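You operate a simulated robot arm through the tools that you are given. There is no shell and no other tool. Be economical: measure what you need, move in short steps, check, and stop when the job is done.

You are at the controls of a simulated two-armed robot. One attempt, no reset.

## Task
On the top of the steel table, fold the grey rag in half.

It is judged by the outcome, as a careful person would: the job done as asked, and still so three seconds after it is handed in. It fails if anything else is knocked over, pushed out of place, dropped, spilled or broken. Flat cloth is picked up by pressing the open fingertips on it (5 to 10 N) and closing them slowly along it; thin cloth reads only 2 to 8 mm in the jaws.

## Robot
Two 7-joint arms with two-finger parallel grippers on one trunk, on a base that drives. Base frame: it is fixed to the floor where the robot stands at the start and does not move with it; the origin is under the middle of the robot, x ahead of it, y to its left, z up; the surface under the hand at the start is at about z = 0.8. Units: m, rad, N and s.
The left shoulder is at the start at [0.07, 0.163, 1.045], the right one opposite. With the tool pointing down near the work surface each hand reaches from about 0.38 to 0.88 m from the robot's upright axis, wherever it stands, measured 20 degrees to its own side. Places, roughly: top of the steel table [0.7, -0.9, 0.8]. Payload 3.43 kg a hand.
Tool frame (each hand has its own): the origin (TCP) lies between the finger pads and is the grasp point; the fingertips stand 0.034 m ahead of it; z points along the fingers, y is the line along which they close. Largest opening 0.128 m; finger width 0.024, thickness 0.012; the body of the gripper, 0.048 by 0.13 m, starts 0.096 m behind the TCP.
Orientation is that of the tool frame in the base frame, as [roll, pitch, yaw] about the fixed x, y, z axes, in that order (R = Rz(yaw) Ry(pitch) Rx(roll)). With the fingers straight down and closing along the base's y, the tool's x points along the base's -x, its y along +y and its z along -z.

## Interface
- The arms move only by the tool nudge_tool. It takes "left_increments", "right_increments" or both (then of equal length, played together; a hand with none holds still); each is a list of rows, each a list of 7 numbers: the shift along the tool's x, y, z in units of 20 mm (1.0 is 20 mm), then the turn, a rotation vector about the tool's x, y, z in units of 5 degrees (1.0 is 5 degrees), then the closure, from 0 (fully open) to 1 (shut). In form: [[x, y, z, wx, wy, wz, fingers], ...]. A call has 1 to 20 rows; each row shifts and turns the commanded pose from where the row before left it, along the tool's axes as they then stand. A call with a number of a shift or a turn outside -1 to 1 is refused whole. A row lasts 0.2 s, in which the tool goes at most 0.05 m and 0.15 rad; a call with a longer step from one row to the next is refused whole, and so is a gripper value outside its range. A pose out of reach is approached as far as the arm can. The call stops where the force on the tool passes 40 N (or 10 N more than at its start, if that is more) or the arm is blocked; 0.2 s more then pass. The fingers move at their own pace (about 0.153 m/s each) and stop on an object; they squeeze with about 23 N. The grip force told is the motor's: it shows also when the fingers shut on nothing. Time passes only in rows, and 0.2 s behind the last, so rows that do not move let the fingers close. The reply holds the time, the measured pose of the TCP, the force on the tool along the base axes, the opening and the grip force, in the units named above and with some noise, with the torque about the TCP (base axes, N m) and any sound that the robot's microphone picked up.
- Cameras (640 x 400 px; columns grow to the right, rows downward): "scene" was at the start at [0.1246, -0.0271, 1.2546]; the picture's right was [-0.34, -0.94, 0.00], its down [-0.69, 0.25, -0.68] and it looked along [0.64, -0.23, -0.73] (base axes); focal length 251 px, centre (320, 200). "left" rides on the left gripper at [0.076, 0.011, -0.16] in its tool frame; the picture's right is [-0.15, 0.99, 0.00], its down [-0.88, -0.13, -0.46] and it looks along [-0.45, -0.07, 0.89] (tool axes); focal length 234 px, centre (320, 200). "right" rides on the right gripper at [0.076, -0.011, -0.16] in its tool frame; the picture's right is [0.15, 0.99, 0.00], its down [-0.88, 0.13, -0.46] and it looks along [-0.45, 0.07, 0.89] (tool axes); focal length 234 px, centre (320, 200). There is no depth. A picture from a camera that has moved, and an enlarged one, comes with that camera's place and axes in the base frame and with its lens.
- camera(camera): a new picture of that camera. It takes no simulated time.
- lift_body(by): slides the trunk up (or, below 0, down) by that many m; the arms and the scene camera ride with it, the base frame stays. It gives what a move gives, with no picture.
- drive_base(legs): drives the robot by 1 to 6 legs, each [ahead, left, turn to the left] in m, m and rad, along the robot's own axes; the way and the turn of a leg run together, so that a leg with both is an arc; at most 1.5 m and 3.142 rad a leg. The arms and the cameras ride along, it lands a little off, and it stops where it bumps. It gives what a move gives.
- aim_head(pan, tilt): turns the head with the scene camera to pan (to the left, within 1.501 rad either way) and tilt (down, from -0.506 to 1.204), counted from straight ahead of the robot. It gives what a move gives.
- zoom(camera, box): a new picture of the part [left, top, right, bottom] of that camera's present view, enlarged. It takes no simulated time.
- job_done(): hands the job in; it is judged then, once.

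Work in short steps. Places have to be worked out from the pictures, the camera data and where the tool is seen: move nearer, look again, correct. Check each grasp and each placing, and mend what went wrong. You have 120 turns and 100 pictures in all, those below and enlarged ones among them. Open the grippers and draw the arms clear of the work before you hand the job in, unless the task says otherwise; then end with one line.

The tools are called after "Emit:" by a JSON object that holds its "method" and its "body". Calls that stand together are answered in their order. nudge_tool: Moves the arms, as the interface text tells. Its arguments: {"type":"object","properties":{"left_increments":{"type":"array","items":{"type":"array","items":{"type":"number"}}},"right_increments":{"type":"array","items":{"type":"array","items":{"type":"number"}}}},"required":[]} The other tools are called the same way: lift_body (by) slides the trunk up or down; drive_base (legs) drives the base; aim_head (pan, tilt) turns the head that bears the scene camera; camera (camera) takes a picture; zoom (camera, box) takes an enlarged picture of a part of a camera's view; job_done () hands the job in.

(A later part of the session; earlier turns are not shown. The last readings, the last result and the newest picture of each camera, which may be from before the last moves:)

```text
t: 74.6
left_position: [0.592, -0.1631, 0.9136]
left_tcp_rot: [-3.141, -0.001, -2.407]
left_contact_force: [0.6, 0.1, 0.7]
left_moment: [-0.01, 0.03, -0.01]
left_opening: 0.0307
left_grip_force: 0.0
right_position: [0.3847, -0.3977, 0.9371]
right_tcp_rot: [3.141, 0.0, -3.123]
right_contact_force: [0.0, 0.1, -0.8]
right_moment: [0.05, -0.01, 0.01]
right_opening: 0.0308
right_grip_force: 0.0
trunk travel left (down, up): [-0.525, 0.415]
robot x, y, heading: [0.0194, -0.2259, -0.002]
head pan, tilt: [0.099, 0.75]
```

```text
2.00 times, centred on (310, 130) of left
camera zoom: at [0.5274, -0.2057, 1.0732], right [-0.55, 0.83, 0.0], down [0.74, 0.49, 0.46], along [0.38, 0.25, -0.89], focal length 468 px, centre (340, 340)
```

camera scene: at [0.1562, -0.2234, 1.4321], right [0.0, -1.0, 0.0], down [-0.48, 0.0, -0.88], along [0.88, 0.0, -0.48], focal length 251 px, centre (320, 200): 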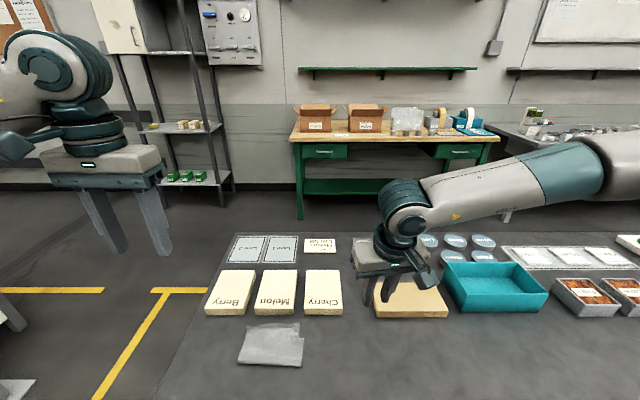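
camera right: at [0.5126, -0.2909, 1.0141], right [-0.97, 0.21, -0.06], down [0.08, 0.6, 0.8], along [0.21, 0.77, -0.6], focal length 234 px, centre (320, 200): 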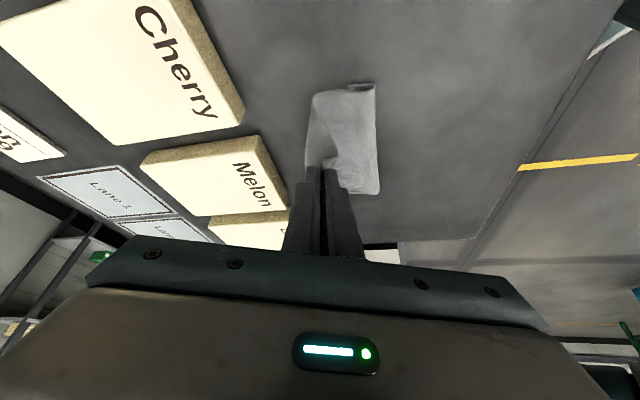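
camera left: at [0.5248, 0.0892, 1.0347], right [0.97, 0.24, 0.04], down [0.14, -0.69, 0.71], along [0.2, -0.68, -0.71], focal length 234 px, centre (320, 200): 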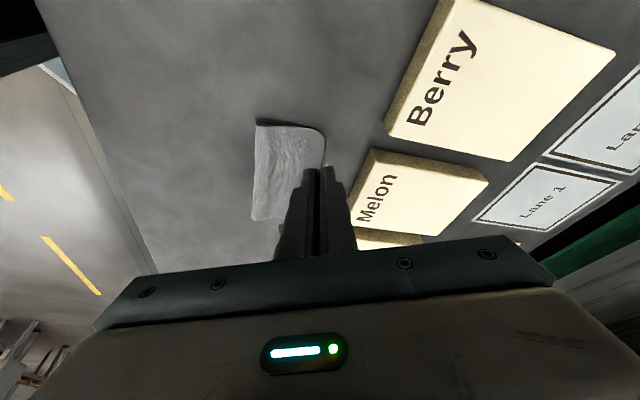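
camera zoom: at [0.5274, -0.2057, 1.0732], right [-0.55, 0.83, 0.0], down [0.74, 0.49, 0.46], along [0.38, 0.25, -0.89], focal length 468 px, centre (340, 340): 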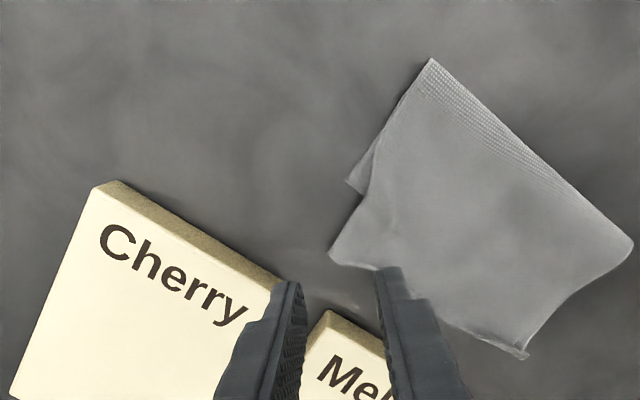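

Corner at (0.597,−0.166), bottom corner at (0.559,−0.180). Shift 3 mm inward and descend to just above.

Emit:
{"method": "nudge_tool", "body": {"left_increments": [[0.04, 0.17, 0.9, 0, 0, 0, 0.76], [0, 0, 0.9, 0, 0, 0, 0.76], [0, 0, 0.9, 0, 0, 0, 0.76], [0, 0, 0.9, 0, 0, 0, 0.76], [0, 0, 0.2, 0, 0, 0, 0.76]]}}

Emit:
{"method": "zoom", "body": {"camera": "left", "box": [190, 30, 430, 230]}}

```text
t: 75.8
left_position: [0.5894, -0.1592, 0.837]
left_tcp_rot: [-3.138, -0.001, -2.407]
left_contact_force: [0.1, -1.0, 0.1]
left_moment: [-0.02, -0.01, 0.02]
left_opening: 0.0308
left_grip_force: 0.1
right_position: [0.3837, -0.3967, 0.9369]
right_tcp_rot: [3.14, 0.0, -3.123]
right_contact_force: [-0.4, 0.7, 0.3]
right_moment: [0.01, 0.0, 0.0]
right_opening: 0.0306
right_grip_force: 0.0
trunk travel left (down, up): [-0.525, 0.415]
robot x, y, heading: [0.0166, -0.2183, 0.002]
head pan, tilt: [0.099, 0.75]
```

```text
2.00 times, centred on (310, 130) of left
camera zoom: at [0.5258, -0.2026, 0.9967], right [-0.55, 0.83, 0.0], down [0.74, 0.49, 0.46], along [0.38, 0.25, -0.89], focal length 468 px, centre (340, 340)
```

zoom: 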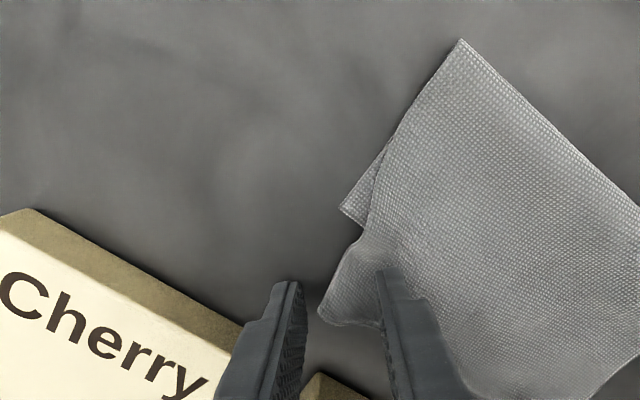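

Emit:
{"method": "nudge_tool", "body": {"left_increments": [[0, 0, 0.15, 0, 0, 0, 0.76]]}}

```text
t: 76.2
left_position: [0.5882, -0.1589, 0.8351]
left_tcp_rot: [-3.14, 0.002, -2.406]
left_contact_force: [1.6, -0.1, 10.7]
left_moment: [0.14, 0.14, -0.03]
left_opening: 0.0302
left_grip_force: 0.0
right_position: [0.3844, -0.3949, 0.9372]
right_tcp_rot: [3.14, 0.003, -3.123]
right_contact_force: [-0.1, -0.1, -0.9]
right_moment: [-0.01, 0.01, -0.01]
right_opening: 0.0309
right_grip_force: 0.1
trunk travel left (down, up): [-0.525, 0.415]
robot x, y, heading: [0.0163, -0.2229, -0.004]
head pan, tilt: [0.099, 0.75]
```

10 N contact. Close slowly.

Emit:
{"method": "nudge_tool", "body": {"left_increments": [[0, 0, 0, 0, 0, 0, 0.79], [0, 0, 0, 0, 0, 0, 0.82], [0, 0, 0, 0, 0, 0, 0.85], [0, 0, 0, 0, 0, 0, 0.88], [0, 0, 0, 0, 0, 0, 0.91], [0, 0, 0, 0, 0, 0, 0.94], [0, 0, 0, 0, 0, 0, 0.97], [0, 0, 0, 0, 0, 0, 1], [0, 0, 0, 0, 0, 0, 1]]}}

Emit:
{"method": "zoom", "body": {"camera": "left", "box": [190, 30, 430, 230]}}

```text
t: 78.2
left_position: [0.5869, -0.1594, 0.8356]
left_tcp_rot: [-3.14, 0.0, -2.408]
left_contact_force: [0.3, 1.3, 21.9]
left_moment: [0.12, 0.2, 0.02]
left_opening: 0.0021
left_grip_force: 23.1
right_position: [0.3827, -0.3967, 0.9376]
right_tcp_rot: [-3.141, 0.001, -3.124]
right_contact_force: [0.3, 0.6, 0.8]
right_moment: [-0.02, -0.01, -0.02]
right_opening: 0.0306
right_grip_force: 0.1
trunk travel left (down, up): [-0.525, 0.415]
robot x, y, heading: [0.0146, -0.2259, -0.0]
head pan, tilt: [0.099, 0.75]
```

```text
2.00 times, centred on (310, 130) of left
camera zoom: at [0.5236, -0.2023, 0.9952], right [-0.55, 0.83, 0.0], down [0.74, 0.49, 0.46], along [0.38, 0.25, -0.89], focal length 468 px, centre (340, 340)
```

zoom: 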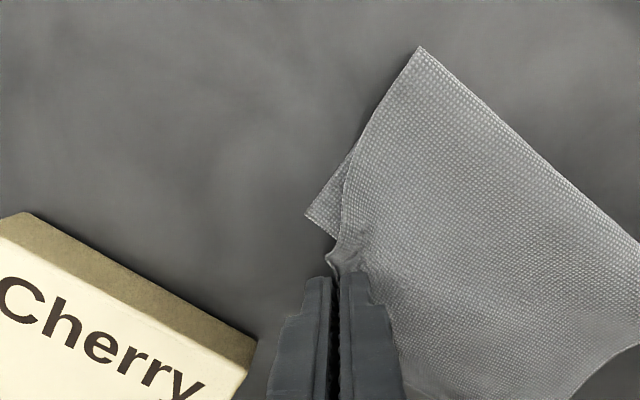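

Corner gripped (2 mm). Lift and peel it back over the fold toward x≈0.43 so more of the bottom layer lies down.

Emit:
{"method": "nudge_tool", "body": {"left_increments": [[0.405, 0.298, -0.65, 0, 0, 0, 1], [0.405, 0.298, -0.65, 0, 0, 0, 1], [0.405, 0.298, -0.65, 0, 0, 0, 1], [0.405, 0.298, -0.65, 0, 0, 0, 1], [0.405, 0.298, -0.65, 0, 0, 0, 1], [0.479, 0.365, 0, 0, 0, 0, 1], [0.479, 0.365, 0, 0, 0, 0, 1], [0.479, 0.365, 0, 0, 0, 0, 1], [0.479, 0.365, 0, 0, 0, 0, 1], [0.479, 0.365, 0, 0, 0, 0, 1], [0.479, 0.365, 0, 0, 0, 0, 1], [0.479, 0.365, 0, 0, 0, 0, 1], [0.479, 0.365, 0, 0, 0, 0, 1], [0.479, 0.365, 0, 0, 0, 0, 1]]}}

Emit:
{"method": "zoom", "body": {"camera": "scene", "box": [240, 150, 360, 250]}}

Emit:
{"method": "camera", "body": {"camera": "left"}}

```text
t: 81.2
left_position: [0.4313, -0.1733, 0.8983]
left_tcp_rot: [3.141, 0.0, -2.408]
left_contact_force: [-0.7, -0.2, -0.2]
left_moment: [0.03, 0.02, 0.0]
left_opening: 0.0023
left_grip_force: 22.6
right_position: [0.3826, -0.3964, 0.9357]
right_tcp_rot: [3.142, 0.001, -3.123]
right_contact_force: [0.8, -0.4, 0.4]
right_moment: [-0.03, -0.05, 0.02]
right_opening: 0.0308
right_grip_force: 0.0
trunk travel left (down, up): [-0.525, 0.415]
robot x, y, heading: [0.0168, -0.2253, -0.001]
head pan, tilt: [0.099, 0.75]
```

```text
4.00 times, centred on (300, 200) of scene
camera zoom: at [0.1475, -0.2153, 1.2602], right [0.1, -0.99, 0.0], down [-0.68, -0.07, -0.73], along [0.73, 0.07, -0.68], focal length 1003 px, centre (400, 200)
```

zoom: 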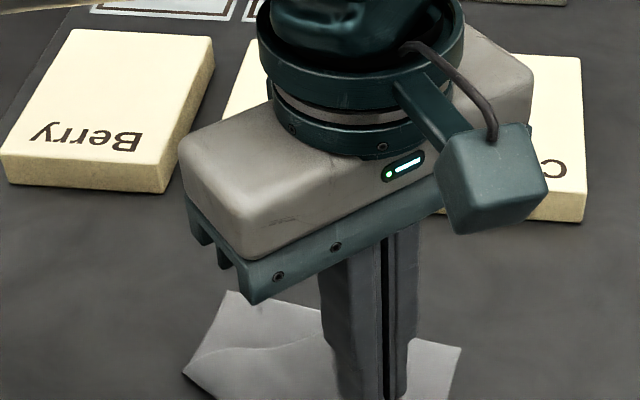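

```text
49 pictures are left
camera left: at [0.3688, -0.2164, 1.0586], right [-0.55, 0.83, 0.0], down [0.74, 0.49, 0.46], along [0.38, 0.25, -0.89], focal length 234 px, centre (320, 200)
```

left: 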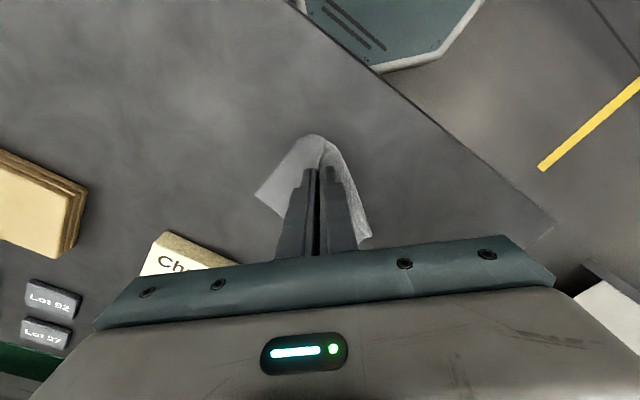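

The cloth slid back a bit, but on the right the bottom layer is now about half (corner (0.519,−0.213), bend ≈0.425). Fold this corner over in a tight arc onto the bottom-right corner.

Emit:
{"method": "nudge_tool", "body": {"left_increments": [[-0.311, -0.55, -0.05, 0, 0, 0, 1], [-0.311, -0.55, -0.05, 0, 0, 0, 1], [-0.311, -0.55, 0.15, 0, 0, 0, 1], [-0.311, -0.55, 0.15, 0, 0, 0, 1], [-0.237, -0.483, 0.4, 0, 0, 0, 1], [-0.2, -0.45, 0.5, 0, 0, 0, 1], [-0.163, -0.416, 0.6, 0, 0, 0, 1], [-0.122, -0.312, 0.6, 0, 0, 0, 1], [-0.007, -0.14, 0.4, 0, 0, 0, 1]]}}

Emit:
{"method": "zoom", "body": {"camera": "scene", "box": [240, 150, 360, 250]}}

Emit:
{"method": "zoom", "body": {"camera": "left", "box": [190, 30, 430, 230]}}

```text
t: 83.2
left_position: [0.511, -0.2073, 0.845]
left_tcp_rot: [3.14, 0.001, -2.406]
left_contact_force: [0.4, 0.3, -0.3]
left_moment: [0.0, -0.01, -0.04]
left_opening: 0.0021
left_grip_force: 22.8
right_position: [0.3842, -0.3963, 0.9361]
right_tcp_rot: [3.141, 0.0, -3.125]
right_contact_force: [-0.4, 0.3, -0.1]
right_moment: [0.01, 0.03, 0.03]
right_opening: 0.0307
right_grip_force: 0.2
trunk travel left (down, up): [-0.525, 0.415]
robot x, y, heading: [0.0165, -0.2263, 0.002]
head pan, tilt: [0.099, 0.75]
```

```text
4.00 times, centred on (300, 200) of scene
camera zoom: at [0.1478, -0.2151, 1.2601], right [0.1, -0.99, 0.0], down [-0.68, -0.07, -0.73], along [0.73, 0.07, -0.68], focal length 1003 px, centre (400, 200)
```

zoom: 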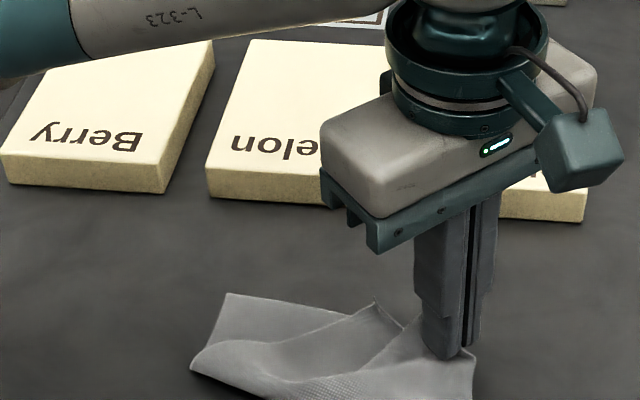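

```text
2.00 times, centred on (310, 130) of left
camera zoom: at [0.4483, -0.2501, 1.0052], right [-0.55, 0.83, 0.0], down [0.74, 0.49, 0.46], along [0.38, 0.25, -0.89], focal length 468 px, centre (340, 340)
```

zoom: 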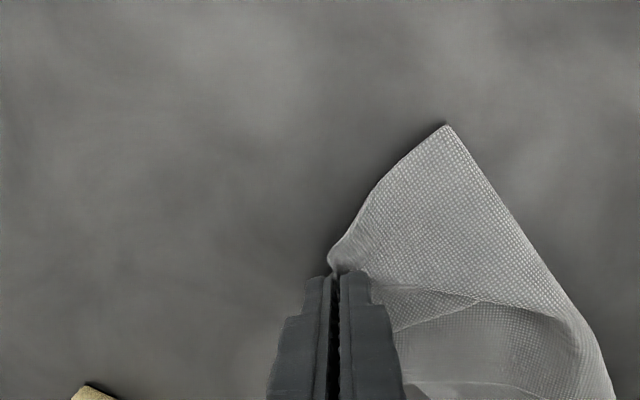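

The right corner is placed; the top-left corner is now skewed inward. Release here, raise, and look from above.

Emit:
{"method": "nudge_tool", "body": {"left_increments": [[0, 0, 0.3, 0, 0, 0, 1], [0, 0, 0, 0, 0, 0, 0.95], [0, 0, 0, 0, 0, 0, 0.88], [0, 0, 0, 0, 0, 0, 0.8], [0, 0, -0.5, 0, 0, 0, 0.75], [0, 0, -0.7, 0, 0, 0, 0.75], [0, 0, -1, 0, 0, 0, 0.75], [0, 0, -1, 0, 0, 0, 0.75], [0, 0, -1, 0, 0, 0, 0.75], [0, 0, -1, 0, 0, 0, 0.75], [0, 0, -1, 0, 0, 0, 0.75], [0, 0, -1, 0, 0, 0, 0.75]]}}

Emit:
{"method": "zoom", "body": {"camera": "scene", "box": [240, 150, 360, 250]}}

Emit:
{"method": "zoom", "body": {"camera": "left", "box": [190, 30, 460, 255]}}

```text
t: 85.8
left_position: [0.5137, -0.2066, 0.9817]
left_tcp_rot: [-3.141, 0.001, -2.406]
left_contact_force: [-0.2, 0.1, -1.0]
left_moment: [0.02, 0.0, -0.03]
left_opening: 0.032
left_grip_force: 0.2
right_position: [0.3846, -0.3959, 0.9364]
right_tcp_rot: [3.141, 0.0, -3.123]
right_contact_force: [-0.4, -0.7, -1.1]
right_moment: [-0.03, 0.0, -0.03]
right_opening: 0.0307
right_grip_force: 0.1
trunk travel left (down, up): [-0.525, 0.415]
robot x, y, heading: [0.0135, -0.2273, -0.004]
head pan, tilt: [0.099, 0.75]
```

```text
4.00 times, centred on (300, 200) of scene
camera zoom: at [0.1474, -0.2154, 1.2601], right [0.1, -0.99, 0.0], down [-0.68, -0.07, -0.73], along [0.73, 0.07, -0.68], focal length 1003 px, centre (400, 200)
```

zoom: 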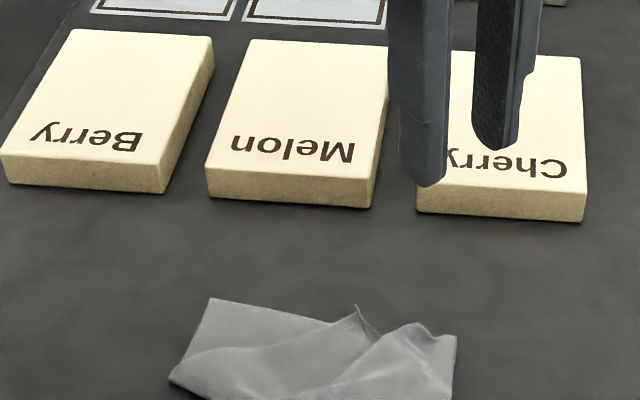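

```text
1.78 times, centred on (325, 142) of left
camera zoom: at [0.4499, -0.2497, 1.1416], right [-0.55, 0.83, 0.0], down [0.74, 0.49, 0.46], along [0.38, 0.25, -0.89], focal length 416 px, centre (311, 302)
```

zoom: 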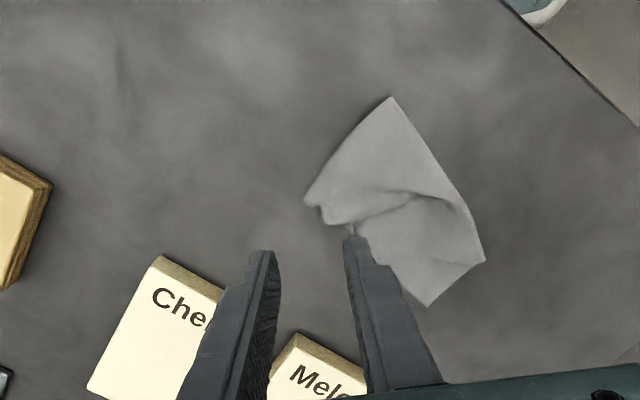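

The top-left corner is a raised peak near (0.518,−0.167); it needs to go to the bottom-left corner (0.539,−0.063). I'll hover over the peak to grip it.

Emit:
{"method": "nudge_tool", "body": {"left_increments": [[-0.3, 0.315, 0.8, 0, 0, 0, 0.7], [-0.3, 0.315, 0.8, 0, 0, 0, 0.7], [-0.3, 0.315, 0.8, 0, 0, 0, 0.7], [-0.3, 0.315, 0.8, 0, 0, 0, 0.7], [-0.3, 0.315, 0.8, 0, 0, 0, 0.7]]}}

Emit:
{"method": "zoom", "body": {"camera": "left", "box": [220, 70, 430, 245]}}

Emit:
{"method": "zoom", "body": {"camera": "scene", "box": [260, 190, 350, 265]}}

```text
t: 87.0
left_position: [0.517, -0.164, 0.901]
left_tcp_rot: [3.141, -0.001, -2.408]
left_contact_force: [-0.7, -0.1, -0.1]
left_moment: [0.02, 0.01, 0.06]
left_opening: 0.0385
left_grip_force: 0.1
right_position: [0.383, -0.3953, 0.937]
right_tcp_rot: [-3.14, 0.001, -3.124]
right_contact_force: [0.1, -0.3, 0.4]
right_moment: [-0.02, 0.02, -0.01]
right_opening: 0.0308
right_grip_force: 0.0
trunk travel left (down, up): [-0.525, 0.415]
robot x, y, heading: [0.0192, -0.2285, -0.0]
head pan, tilt: [0.099, 0.75]
```

```text
2.29 times, centred on (325, 158) of left
camera zoom: at [0.4529, -0.207, 1.0618], right [-0.55, 0.83, 0.0], down [0.74, 0.49, 0.46], along [0.38, 0.25, -0.89], focal length 535 px, centre (309, 297)
```

zoom: 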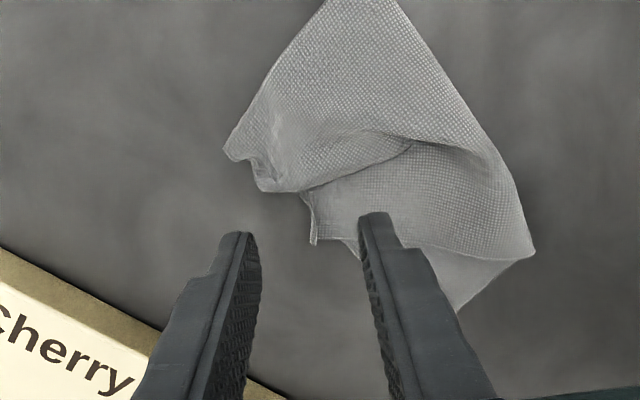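

```text
5.33 times, centred on (305, 228) of scene
camera zoom: at [0.1479, -0.2148, 1.2601], right [0.1, -0.99, 0.0], down [-0.68, -0.07, -0.73], along [0.73, 0.07, -0.68], focal length 1337 px, centre (400, 53)
```

zoom: 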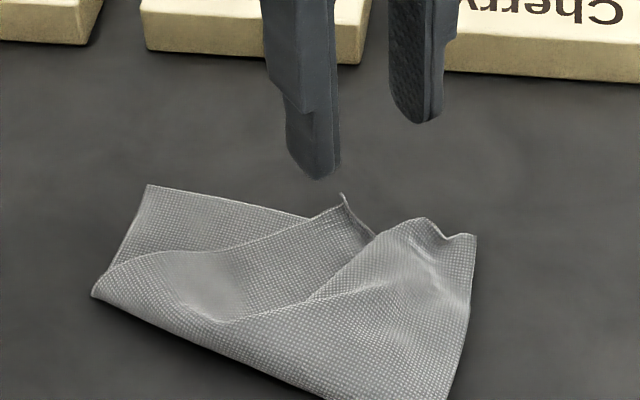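

Peak at about (0.535,−0.152, z≈0.81), slightly beyond the bottom layer's edge. Descend with tips just above the table straddling it.

Emit:
{"method": "nudge_tool", "body": {"left_increments": [[-0.51, 0, 0.2, 0, 0, 0, 0.74], [-0.51, 0, 0.5, 0, 0, 0, 0.74], [0, 0, 0.9, 0, 0, 0, 0.74], [0, 0, 0.9, 0, 0, 0, 0.74], [0, 0, 0.6, 0, 0, 0, 0.74]]}}

Emit:
{"method": "zoom", "body": {"camera": "left", "box": [220, 70, 430, 245]}}

Emit:
{"method": "zoom", "body": {"camera": "scene", "box": [260, 190, 350, 265]}}

```text
t: 88.2
left_position: [0.5317, -0.1483, 0.8404]
left_tcp_rot: [-3.14, 0.001, -2.407]
left_contact_force: [-1.0, -0.5, -0.2]
left_moment: [0.01, 0.03, 0.0]
left_opening: 0.0333
left_grip_force: 0.0
right_position: [0.3843, -0.3953, 0.937]
right_tcp_rot: [-3.14, 0.0, -3.125]
right_contact_force: [0.6, 0.8, -0.1]
right_moment: [0.0, -0.04, 0.0]
right_opening: 0.0306
right_grip_force: 0.1
trunk travel left (down, up): [-0.525, 0.415]
robot x, y, heading: [0.016, -0.2222, -0.001]
head pan, tilt: [0.099, 0.75]
```

```text
2.29 times, centred on (325, 158) of left
camera zoom: at [0.4679, -0.1915, 1.001], right [-0.55, 0.83, 0.0], down [0.74, 0.49, 0.46], along [0.38, 0.25, -0.89], focal length 535 px, centre (309, 297)
```

zoom: 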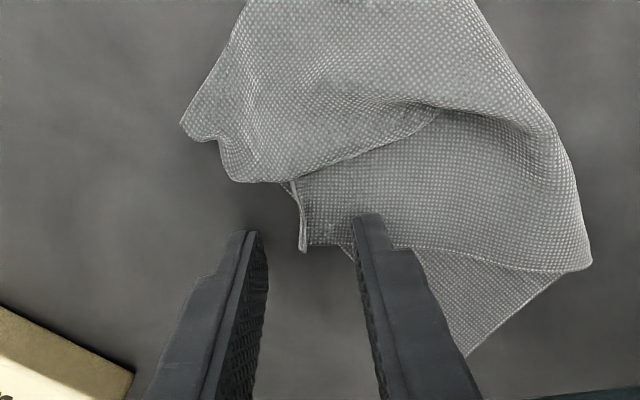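

```text
5.33 times, centred on (305, 228) of scene
camera zoom: at [0.1477, -0.2152, 1.2602], right [0.1, -0.99, 0.0], down [-0.68, -0.07, -0.73], along [0.73, 0.07, -0.68], focal length 1337 px, centre (400, 53)
```

zoom: 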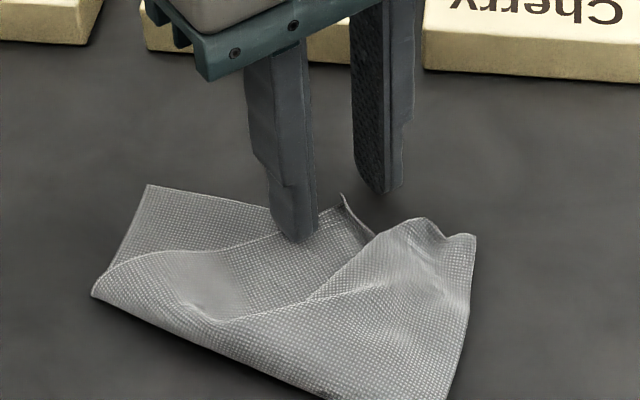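

The corner is between the tips. Lower 2 mm, shift 4 mm toward the cloth, and close slowly.

Emit:
{"method": "nudge_tool", "body": {"left_increments": [[0.2, 0, 0.12, 0, 0, 0, 0.76], [0, 0, 0, 0, 0, 0, 0.8], [0, 0, 0, 0, 0, 0, 0.84], [0, 0, 0, 0, 0, 0, 0.88], [0, 0, 0, 0, 0, 0, 0.92], [0, 0, 0, 0, 0, 0, 0.96], [0, 0, 0, 0, 0, 0, 1], [0, 0, 0, 0, 0, 0, 1]]}}

Emit:
{"method": "nudge_tool", "body": {"left_increments": [[0, 0, -0.5, 0, 0, 0, 1], [0, 0, -0.5, 0, 0, 0, 1], [0, 0, -0.5, 0, 0, 0, 1]]}}

Emit:
{"method": "zoom", "body": {"camera": "left", "box": [220, 70, 430, 245]}}

Emit:
{"method": "zoom", "body": {"camera": "scene", "box": [260, 190, 350, 265]}}

```text
t: 90.0
left_position: [0.5271, -0.1513, 0.8383]
left_tcp_rot: [-3.14, 0.001, -2.407]
left_contact_force: [-0.2, 0.2, -0.7]
left_moment: [-0.04, 0.0, -0.01]
left_opening: 0.0015
left_grip_force: 23.3
right_position: [0.3839, -0.396, 0.9364]
right_tcp_rot: [3.141, 0.0, -3.124]
right_contact_force: [0.2, 0.3, -0.1]
right_moment: [-0.03, -0.01, -0.01]
right_opening: 0.0308
right_grip_force: 0.0
trunk travel left (down, up): [-0.525, 0.415]
robot x, y, heading: [0.0153, -0.2245, -0.001]
head pan, tilt: [0.099, 0.75]
```

```text
t: 90.8
left_position: [0.5286, -0.1498, 0.8684]
left_tcp_rot: [3.141, 0.0, -2.408]
left_contact_force: [-0.2, -0.3, 0.3]
left_moment: [0.01, 0.02, 0.0]
left_opening: 0.0019
left_grip_force: 23.1
right_position: [0.3838, -0.3958, 0.9373]
right_tcp_rot: [3.141, 0.0, -3.125]
right_contact_force: [0.0, 0.3, -0.6]
right_moment: [0.04, -0.01, -0.03]
right_opening: 0.0306
right_grip_force: 0.0
trunk travel left (down, up): [-0.525, 0.415]
robot x, y, heading: [0.0163, -0.2208, 0.004]
head pan, tilt: [0.099, 0.75]
```

```text
2.29 times, centred on (325, 158) of left
camera zoom: at [0.4643, -0.1935, 1.0284], right [-0.56, 0.83, 0.0], down [0.74, 0.49, 0.46], along [0.38, 0.25, -0.89], focal length 535 px, centre (309, 297)
```

zoom: 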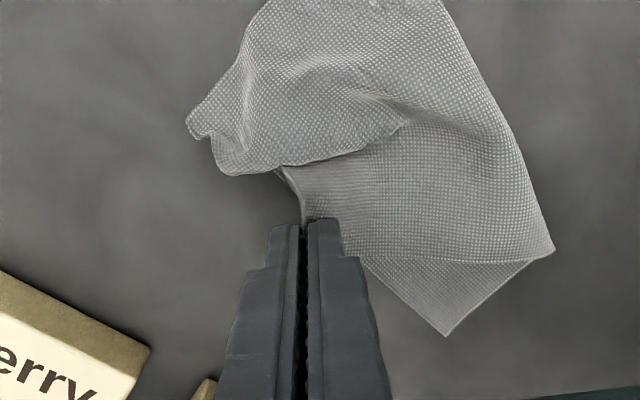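

```text
5.33 times, centred on (305, 228) of scene
camera zoom: at [0.1475, -0.2152, 1.2601], right [0.1, -0.99, 0.0], down [-0.68, -0.07, -0.73], along [0.73, 0.07, -0.68], focal length 1337 px, centre (400, 53)
```

zoom: 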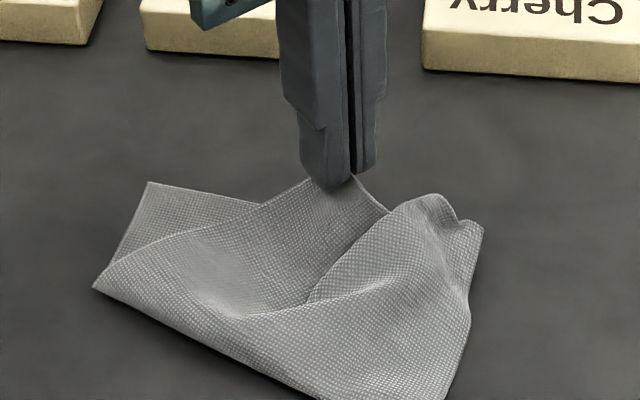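

I have just the top-left corner. Carry it directly across to the bottom-left corner (0.541,−0.060); the slack can then be swept into the fold.

Emit:
{"method": "nudge_tool", "body": {"left_increments": [[-0.525, 0.48, -0.3, 0, 0, 0, 1], [-0.525, 0.48, -0.2, 0, 0, 0, 1], [-0.525, 0.48, 0.2, 0, 0, 0, 1], [-0.525, 0.48, 0.4, 0, 0, 0, 1], [-0.525, 0.48, 0.5, 0, 0, 0, 1], [-0.525, 0.48, 0.5, 0, 0, 0, 1]]}}

Emit:
{"method": "zoom", "body": {"camera": "left", "box": [160, 50, 430, 275]}}

Emit:
{"method": "zoom", "body": {"camera": "scene", "box": [240, 180, 360, 280]}}

```text
t: 92.2
left_position: [0.5355, -0.0659, 0.847]
left_tcp_rot: [-3.14, 0.0, -2.406]
left_contact_force: [0.0, 1.5, -0.1]
left_moment: [-0.03, -0.01, 0.02]
left_opening: 0.0018
left_grip_force: 23.0
right_position: [0.3849, -0.3952, 0.9374]
right_tcp_rot: [-3.138, 0.0, -3.123]
right_contact_force: [0.4, -0.3, -0.7]
right_moment: [-0.02, 0.0, 0.0]
right_opening: 0.0305
right_grip_force: 0.1
trunk travel left (down, up): [-0.525, 0.415]
robot x, y, heading: [0.0138, -0.2255, 0.002]
head pan, tilt: [0.099, 0.75]
```

```text
1.78 times, centred on (295, 162) of left
camera zoom: at [0.4715, -0.1091, 1.0074], right [-0.55, 0.83, 0.0], down [0.74, 0.49, 0.46], along [0.38, 0.25, -0.89], focal length 416 px, centre (364, 267)
```

zoom: 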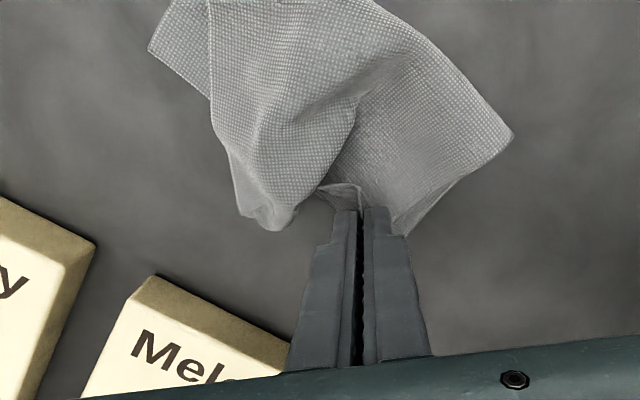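

```text
4.00 times, centred on (300, 230) of scene
camera zoom: at [0.1476, -0.2145, 1.2602], right [0.1, -0.99, 0.0], down [-0.68, -0.07, -0.73], along [0.73, 0.07, -0.68], focal length 1003 px, centre (400, 80)
```

zoom: 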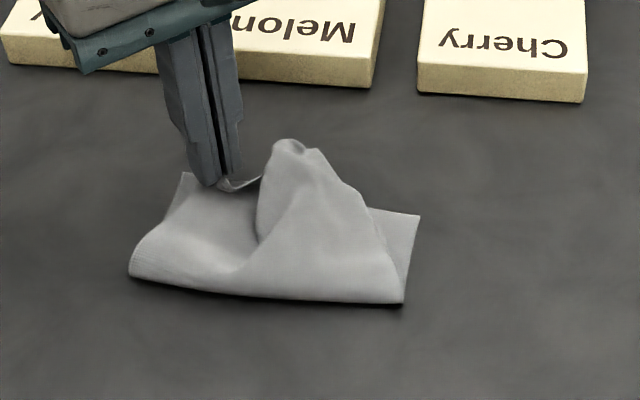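

Bottom layer is square again and TL is at its place. Release TL, rise, and look for the top-right corner.

Emit:
{"method": "nudge_tool", "body": {"left_increments": [[0, 0, 0.35, 0, 0, 0, 1], [0, 0, 0, 0, 0, 0, 0.95], [0, 0, 0, 0, 0, 0, 0.88], [0, 0, 0, 0, 0, 0, 0.8], [0, 0, -0.5, 0, 0, 0, 0.75], [0, 0, -0.7, 0, 0, 0, 0.75], [0.2, -0.6, -1, 0, 0, 0, 0.75], [0.2, -0.6, -1, 0, 0, 0, 0.75], [0.2, -0.6, -1, 0, 0, 0, 0.75], [0.2, -0.6, -1, 0, 0, 0, 0.75], [0.2, -0.6, -0.5, 0, 0, 0, 0.75]]}}

Emit:
{"method": "zoom", "body": {"camera": "left", "box": [220, 40, 460, 240]}}

Emit:
{"method": "zoom", "body": {"camera": "scene", "box": [250, 190, 350, 273]}}

```text
t: 94.6
left_position: [0.5612, -0.1246, 0.9525]
left_tcp_rot: [-3.141, 0.001, -2.407]
left_contact_force: [0.2, -0.1, -0.1]
left_moment: [-0.01, 0.0, 0.02]
left_opening: 0.0319
left_grip_force: 0.0
right_position: [0.3858, -0.397, 0.9365]
right_tcp_rot: [-3.141, 0.0, -3.125]
right_contact_force: [0.3, -1.1, 0.0]
right_moment: [0.01, 0.0, 0.0]
right_opening: 0.0306
right_grip_force: 0.0
trunk travel left (down, up): [-0.525, 0.415]
robot x, y, heading: [0.0116, -0.224, -0.001]
head pan, tilt: [0.099, 0.75]
```

```text
2.00 times, centred on (340, 140) of left
camera zoom: at [0.4974, -0.1674, 1.1133], right [-0.56, 0.83, 0.0], down [0.74, 0.49, 0.46], along [0.38, 0.25, -0.89], focal length 468 px, centre (280, 320)
```

zoom: 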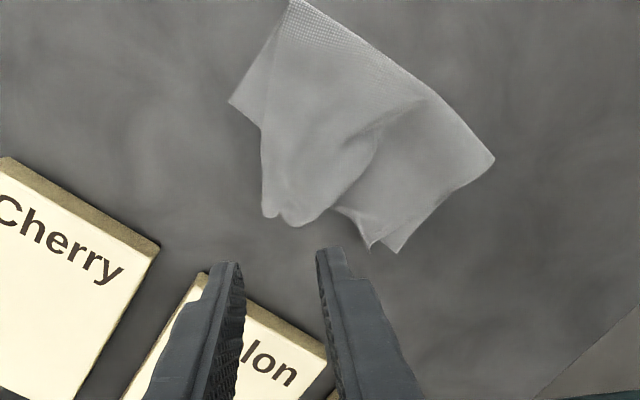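

```text
4.82 times, centred on (300, 232) of scene
camera zoom: at [0.1478, -0.2157, 1.2601], right [0.1, -0.99, 0.0], down [-0.68, -0.07, -0.73], along [0.73, 0.07, -0.68], focal length 1208 px, centre (416, 48)
```

zoom: 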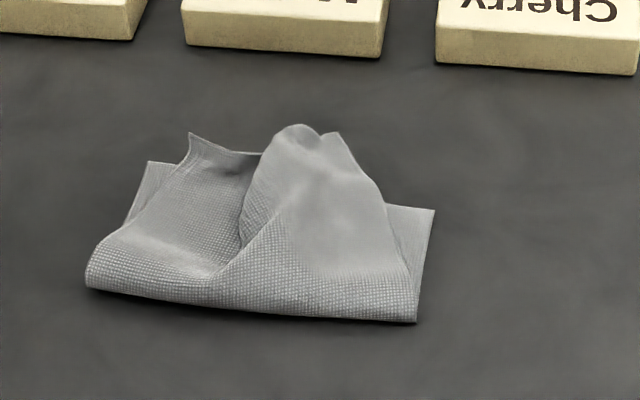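

TR is at (0.568,−0.133), overhanging bare table; target FR (0.525,−0.187). Descend on TR.

Emit:
{"method": "nudge_tool", "body": {"left_increments": [[0.04, -0.053, 0.81, 0, 0, 0, 0.72], [0.04, -0.053, 0.81, 0, 0, 0, 0.72], [0.04, -0.053, 0.81, 0, 0, 0, 0.72], [0.04, -0.053, 0.81, 0, 0, 0, 0.72], [0.04, -0.053, 0.81, 0, 0, 0, 0.72], [0.04, -0.053, 0.81, 0, 0, 0, 0.72], [0.04, -0.053, 0.7, 0, 0, 0, 0.72]]}}

Emit:
{"method": "zoom", "body": {"camera": "left", "box": [220, 60, 430, 235]}}

```text
t: 96.2
left_position: [0.5605, -0.134, 0.8423]
left_tcp_rot: [-3.141, -0.001, -2.406]
left_contact_force: [0.7, -0.1, -0.5]
left_moment: [-0.03, 0.03, 0.01]
left_opening: 0.0357
left_grip_force: 0.2
right_position: [0.3843, -0.3961, 0.9365]
right_tcp_rot: [-3.141, -0.001, -3.124]
right_contact_force: [0.0, -0.4, 1.2]
right_moment: [-0.01, 0.02, 0.0]
right_opening: 0.0306
right_grip_force: 0.1
trunk travel left (down, up): [-0.525, 0.415]
robot x, y, heading: [0.019, -0.2219, -0.001]
head pan, tilt: [0.099, 0.75]
```

```text
2.29 times, centred on (325, 148) of left
camera zoom: at [0.4967, -0.1773, 1.0027], right [-0.55, 0.83, 0.0], down [0.74, 0.49, 0.46], along [0.38, 0.25, -0.89], focal length 535 px, centre (309, 320)
```

zoom: 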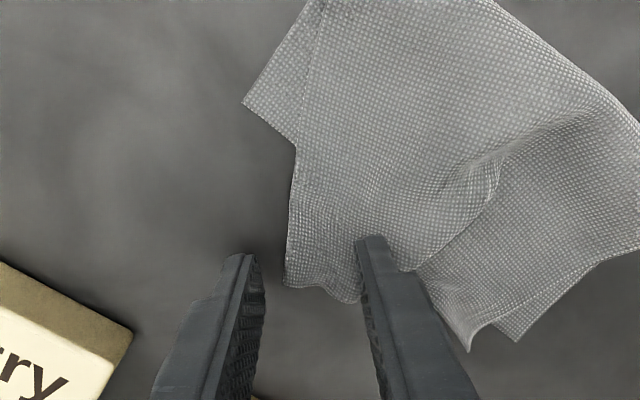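

Emit:
{"method": "nudge_tool", "body": {"left_increments": [[0, 0, 0.25, 0, 0, 0, 0.72], [0, 0, 0.12, 0, 0, 0, 0.72]]}}

Emit:
{"method": "nudge_tool", "body": {"left_increments": [[0, 0, 0, 0, 0, 0, 0.76], [0, 0, 0, 0, 0, 0, 0.8], [0, 0, 0, 0, 0, 0, 0.84], [0, 0, 0, 0, 0, 0, 0.88], [0, 0, 0, 0, 0, 0, 0.92], [0, 0, 0, 0, 0, 0, 0.96], [0, 0, 0, 0, 0, 0, 1], [0, 0, 0, 0, 0, 0, 1]]}}

Emit:
{"method": "zoom", "body": {"camera": "left", "box": [220, 60, 430, 235]}}

```text
t: 96.8
left_position: [0.561, -0.1339, 0.8375]
left_tcp_rot: [-3.139, 0.0, -2.408]
left_contact_force: [0.0, -0.5, 17.3]
left_moment: [0.27, 0.42, 0.02]
left_opening: 0.0364
left_grip_force: 0.6
right_position: [0.3821, -0.3949, 0.9382]
right_tcp_rot: [-3.141, 0.001, -3.125]
right_contact_force: [-0.8, -1.0, 0.4]
right_moment: [0.02, 0.01, 0.0]
right_opening: 0.0308
right_grip_force: 0.0
trunk travel left (down, up): [-0.525, 0.415]
robot x, y, heading: [0.0148, -0.2254, 0.001]
head pan, tilt: [0.099, 0.75]
```

```text
t: 98.6
left_position: [0.5601, -0.1341, 0.8371]
left_tcp_rot: [-3.14, 0.001, -2.407]
left_contact_force: [-1.4, 1.6, 30.1]
left_moment: [0.04, 0.29, -0.02]
left_opening: 0.0025
left_grip_force: 23.1
right_position: [0.3817, -0.3965, 0.9386]
right_tcp_rot: [-3.141, 0.003, -3.125]
right_contact_force: [-0.6, 0.7, 0.6]
right_moment: [-0.04, 0.0, 0.02]
right_opening: 0.0307
right_grip_force: 0.1
trunk travel left (down, up): [-0.525, 0.415]
robot x, y, heading: [0.0168, -0.2237, -0.003]
head pan, tilt: [0.099, 0.75]
```

```text
2.29 times, centred on (325, 148) of left
camera zoom: at [0.4955, -0.178, 0.9967], right [-0.55, 0.83, 0.0], down [0.74, 0.49, 0.46], along [0.38, 0.25, -0.89], focal length 535 px, centre (309, 320)
```

zoom: 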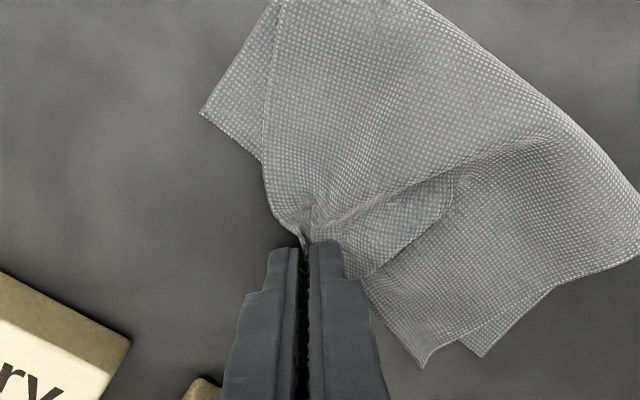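

TR gripped. Peel it up and back to (0.45,−0.185), low, to lay more of the bottom layer on the right.

Emit:
{"method": "nudge_tool", "body": {"left_increments": [[0.54, 0.15, -0.65, 0, 0, 0, 1], [0.54, 0.15, -0.65, 0, 0, 0, 1], [0.54, 0.15, -0.65, 0, 0, 0, 1], [0.54, 0.15, -0.65, 0, 0, 0, 1], [0.61, 0.217, -0.02, 0, 0, 0, 1], [0.61, 0.217, -0.02, 0, 0, 0, 1], [0.61, 0.217, -0.02, 0, 0, 0, 1], [0.61, 0.217, -0.02, 0, 0, 0, 1], [0.61, 0.217, -0.02, 0, 0, 0, 1], [0.61, 0.217, -0.02, 0, 0, 0, 1]]}}

Emit:
{"method": "camera", "body": {"camera": "left"}}

Emit:
{"method": "zoom", "body": {"camera": "scene", "box": [240, 180, 360, 280]}}

```text
t: 100.8
left_position: [0.4513, -0.1851, 0.8892]
left_tcp_rot: [3.14, 0.001, -2.406]
left_contact_force: [0.1, -0.6, 1.2]
left_moment: [0.02, 0.01, -0.02]
left_opening: 0.0019
left_grip_force: 23.1
right_position: [0.3842, -0.3959, 0.9373]
right_tcp_rot: [-3.141, -0.001, -3.124]
right_contact_force: [0.8, 0.9, 0.1]
right_moment: [0.0, -0.01, 0.0]
right_opening: 0.0307
right_grip_force: 0.0
trunk travel left (down, up): [-0.525, 0.415]
robot x, y, heading: [0.0158, -0.2236, -0.002]
head pan, tilt: [0.099, 0.75]
```

```text
32 pictures are left
camera left: at [0.3874, -0.2277, 1.0497], right [-0.55, 0.83, 0.0], down [0.74, 0.49, 0.46], along [0.38, 0.25, -0.89], focal length 234 px, centre (320, 200)
```

left: 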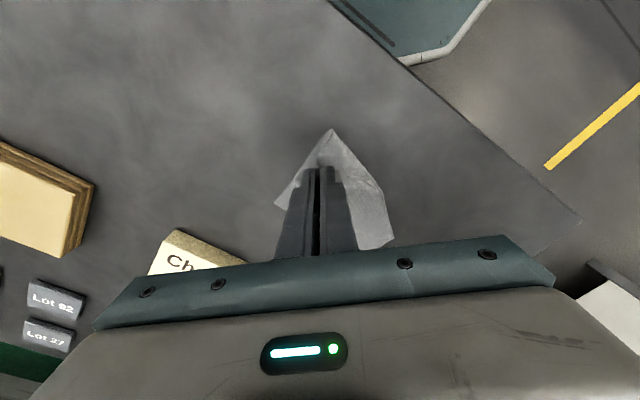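

```text
4.00 times, centred on (300, 230) of scene
camera zoom: at [0.1476, -0.2155, 1.2602], right [0.1, -0.99, 0.0], down [-0.68, -0.07, -0.73], along [0.73, 0.07, -0.68], focal length 1003 px, centre (400, 80)
```

zoom: 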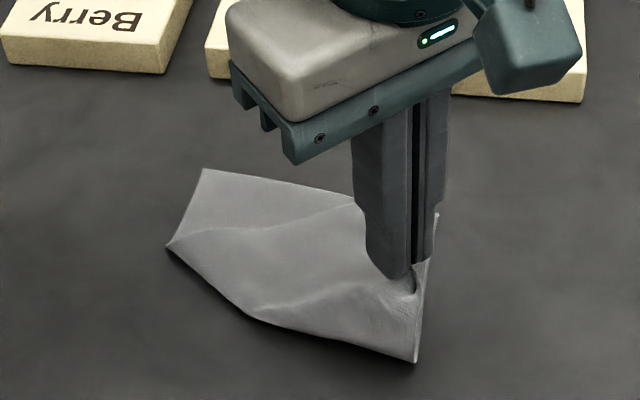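

Right side is now half-and-half (fold 0.428, FR 0.527). Lay TR onto FR, release and rise.

Emit:
{"method": "nudge_tool", "body": {"left_increments": [[-0.378, -0.476, 0, 0, 0, 0, 1], [-0.378, -0.476, 0, 0, 0, 0, 1], [-0.378, -0.476, 0.2, 0, 0, 0, 1], [-0.338, -0.372, 0.4, 0, 0, 0, 1], [-0.3, -0.34, 0.5, 0, 0, 0, 1], [-0.263, -0.305, 0.55, 0, 0, 0, 1], [-0.226, -0.27, 0.6, 0, 0, 0, 1], [0, 0, 0.25, 0, 0, 0, 1], [0, 0, 0, 0, 0, 0, 0.95], [0, 0, 0, 0, 0, 0, 0.88], [0, 0, 0, 0, 0, 0, 0.8], [0, 0, -0.5, 0, 0, 0, 0.75], [0, 0, -0.7, 0, 0, 0, 0.75], [0, 0, -1, 0, 0, 0, 0.75], [0, 0, -1, 0, 0, 0, 0.75]]}}

Emit:
{"method": "nudge_tool", "body": {"left_increments": [[-0.65, 0.65, -0.6, 0, 0, 0, 0.72], [-0.65, 0.65, -0.6, 0, 0, 0, 0.72], [-0.65, 0.65, -0.6, 0, 0, 0, 0.72]]}}

Emit:
{"method": "zoom", "body": {"camera": "left", "box": [220, 40, 460, 240]}}

Emit:
{"method": "zoom", "body": {"camera": "scene", "box": [240, 180, 360, 280]}}

```text
t: 104.0
left_position: [0.5168, -0.195, 0.9059]
left_tcp_rot: [-3.141, 0.001, -2.407]
left_contact_force: [-0.1, -0.5, 0.1]
left_moment: [-0.01, 0.04, 0.0]
left_opening: 0.0321
left_grip_force: 0.0
right_position: [0.3843, -0.3949, 0.937]
right_tcp_rot: [-3.141, -0.001, -3.125]
right_contact_force: [0.0, -0.4, 0.2]
right_moment: [-0.02, 0.0, -0.02]
right_opening: 0.0309
right_grip_force: 0.0
trunk travel left (down, up): [-0.525, 0.415]
robot x, y, heading: [0.0143, -0.2231, -0.001]
head pan, tilt: [0.099, 0.75]
```

```text
t: 104.8
left_position: [0.5215, -0.1378, 0.94]
left_tcp_rot: [-3.14, -0.001, -2.405]
left_contact_force: [0.6, 1.0, -0.4]
left_moment: [0.0, 0.03, -0.01]
left_opening: 0.0356
left_grip_force: 0.1
right_position: [0.3838, -0.3955, 0.9369]
right_tcp_rot: [-3.139, -0.001, -3.125]
right_contact_force: [0.6, 0.2, 0.4]
right_moment: [-0.01, 0.01, -0.01]
right_opening: 0.0307
right_grip_force: 0.1
trunk travel left (down, up): [-0.525, 0.415]
robot x, y, heading: [0.0163, -0.223, 0.001]
head pan, tilt: [0.099, 0.75]
```

```text
2.00 times, centred on (340, 140) of left
camera zoom: at [0.4577, -0.1804, 1.0996], right [-0.55, 0.83, 0.0], down [0.74, 0.49, 0.46], along [0.38, 0.25, -0.89], focal length 468 px, centre (280, 320)
```

zoom: 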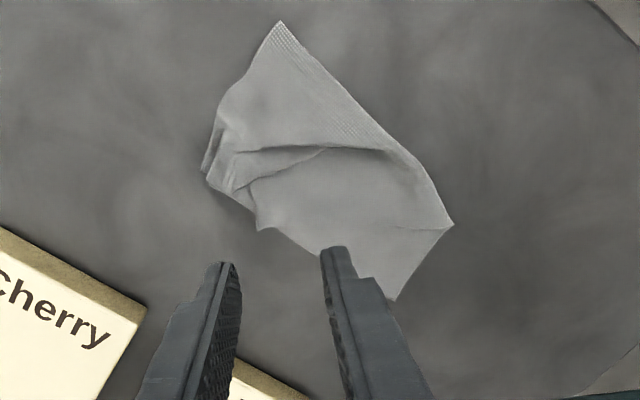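

```text
4.00 times, centred on (300, 230) of scene
camera zoom: at [0.1473, -0.2144, 1.2602], right [0.1, -0.99, 0.0], down [-0.68, -0.07, -0.73], along [0.73, 0.07, -0.68], focal length 1003 px, centre (400, 80)
```

zoom: 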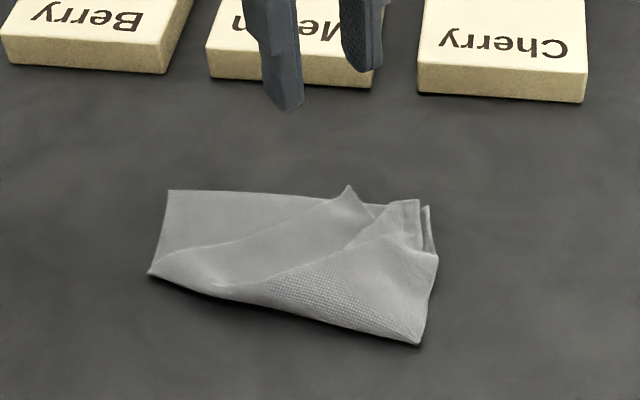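

TL is again the raised peak at (0.535,−0.147); FL (0.529,−0.039). Same pinch as before on TL.

Emit:
{"method": "nudge_tool", "body": {"left_increments": [[0.0, -0.26, 0.5, 0, 0, 0, 0.74], [-0.17, -0.26, 0.85, 0, 0, 0, 0.74], [0, 0, 0.9, 0, 0, 0, 0.74], [0, 0, 0.9, 0, 0, 0, 0.74], [0, 0, 0.9, 0, 0, 0, 0.74], [0, 0, 0.9, 0, 0, 0, 0.74], [0.2, 0, 0.13, 0, 0, 0, 0.76]]}}

Emit:
{"method": "zoom", "body": {"camera": "left", "box": [220, 70, 430, 245]}}

```text
t: 106.4
left_position: [0.5279, -0.1471, 0.8382]
left_tcp_rot: [-3.141, -0.001, -2.407]
left_contact_force: [0.1, 0.2, 0.4]
left_moment: [-0.02, -0.02, -0.01]
left_opening: 0.0308
left_grip_force: 0.0
right_position: [0.3846, -0.3968, 0.937]
right_tcp_rot: [-3.141, -0.001, -3.125]
right_contact_force: [0.3, -0.1, 0.1]
right_moment: [0.01, 0.01, 0.0]
right_opening: 0.0306
right_grip_force: 0.0
trunk travel left (down, up): [-0.525, 0.415]
robot x, y, heading: [0.0132, -0.2233, 0.003]
head pan, tilt: [0.099, 0.75]
```

```text
2.29 times, centred on (325, 158) of left
camera zoom: at [0.4648, -0.1902, 0.9978], right [-0.55, 0.83, 0.0], down [0.74, 0.49, 0.46], along [0.38, 0.25, -0.89], focal length 535 px, centre (309, 297)
```

zoom: 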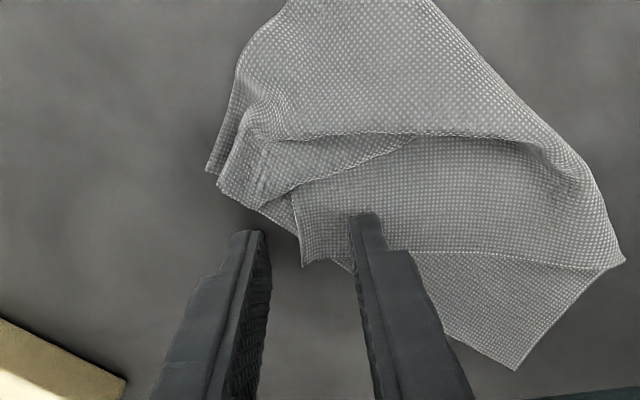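

Emit:
{"method": "nudge_tool", "body": {"left_increments": [[0, 0, 0, 0, 0, 0, 0.8], [0, 0, 0, 0, 0, 0, 0.84], [0, 0, 0, 0, 0, 0, 0.88], [0, 0, 0, 0, 0, 0, 0.92], [0, 0, 0, 0, 0, 0, 0.96], [0, 0, 0, 0, 0, 0, 1], [0, 0, 0, 0, 0, 0, 1], [0, 0, -0.5, 0, 0, 0, 1], [0, 0, -0.5, 0, 0, 0, 1], [0, 0, -0.5, 0, 0, 0, 1]]}}

Emit:
{"method": "zoom", "body": {"camera": "left", "box": [220, 70, 430, 245]}}

```text
t: 108.6
left_position: [0.5279, -0.1472, 0.8669]
left_tcp_rot: [-3.141, 0.001, -2.407]
left_contact_force: [-0.2, 0.0, 0.0]
left_moment: [0.01, 0.01, -0.02]
left_opening: 0.0016
left_grip_force: 23.1
right_position: [0.3839, -0.3965, 0.9369]
right_tcp_rot: [3.141, 0.0, -3.124]
right_contact_force: [1.1, 0.8, 0.8]
right_moment: [0.01, 0.02, -0.03]
right_opening: 0.0307
right_grip_force: 0.1
trunk travel left (down, up): [-0.525, 0.415]
robot x, y, heading: [0.0194, -0.2243, -0.003]
head pan, tilt: [0.099, 0.75]
```

```text
2.29 times, centred on (325, 158) of left
camera zoom: at [0.4648, -0.191, 1.028], right [-0.56, 0.83, 0.0], down [0.74, 0.49, 0.46], along [0.38, 0.25, -0.89], focal length 535 px, centre (309, 297)
```

zoom: 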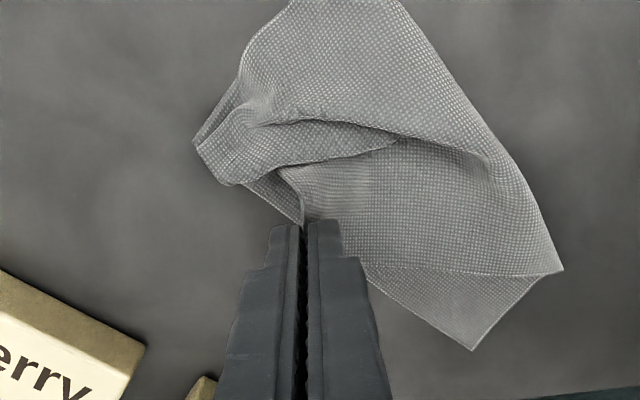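

TL gripped. Carry it back and left to (0.452,−0.050), low, to roll the left part of the fold back.

Emit:
{"method": "nudge_tool", "body": {"left_increments": [[-0.046, 0.615, -0.11, 0, 0, 0, 1], [-0.046, 0.615, -0.11, 0, 0, 0, 1], [-0.046, 0.615, -0.11, 0, 0, 0, 1], [-0.046, 0.615, -0.11, 0, 0, 0, 1], [-0.046, 0.615, -0.11, 0, 0, 0, 1], [-0.046, 0.615, -0.11, 0, 0, 0, 1], [-0.046, 0.615, -0.11, 0, 0, 0, 1], [-0.046, 0.615, -0.11, 0, 0, 0, 1], [-0.046, 0.615, -0.11, 0, 0, 0, 1], [-0.046, 0.615, -0.11, 0, 0, 0, 1]]}}

Emit:
{"method": "zoom", "body": {"camera": "scene", "box": [230, 180, 350, 280]}}

Emit:
{"method": "zoom", "body": {"camera": "left", "box": [200, 50, 440, 250]}}

```text
t: 110.8
left_position: [0.4524, -0.0505, 0.8913]
left_tcp_rot: [3.141, 0.0, -2.406]
left_contact_force: [0.2, -0.1, 0.0]
left_moment: [-0.02, 0.02, -0.03]
left_opening: 0.0017
left_grip_force: 22.8
right_position: [0.3828, -0.3968, 0.9358]
right_tcp_rot: [-3.141, 0.001, -3.124]
right_contact_force: [0.6, -0.2, -0.2]
right_moment: [0.0, 0.01, 0.01]
right_opening: 0.0306
right_grip_force: 0.1
trunk travel left (down, up): [-0.525, 0.415]
robot x, y, heading: [0.0142, -0.2214, 0.004]
head pan, tilt: [0.099, 0.75]
```

```text
4.00 times, centred on (290, 230) of scene
camera zoom: at [0.1474, -0.2148, 1.2602], right [0.1, -0.99, 0.0], down [-0.68, -0.07, -0.73], along [0.73, 0.07, -0.68], focal length 1003 px, centre (440, 80)
```

zoom: 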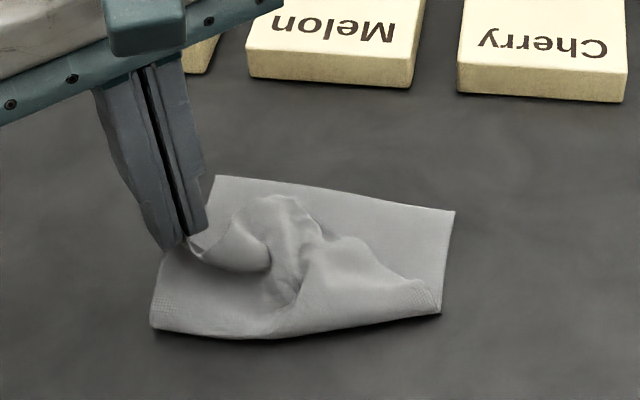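

```text
2.00 times, centred on (320, 150) of left
camera zoom: at [0.3902, -0.0938, 1.0511], right [-0.55, 0.83, 0.0], down [0.74, 0.49, 0.46], along [0.38, 0.25, -0.89], focal length 468 px, centre (320, 300)
```

zoom: 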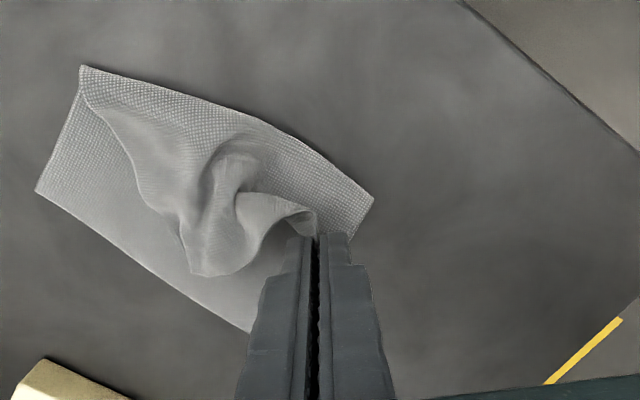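

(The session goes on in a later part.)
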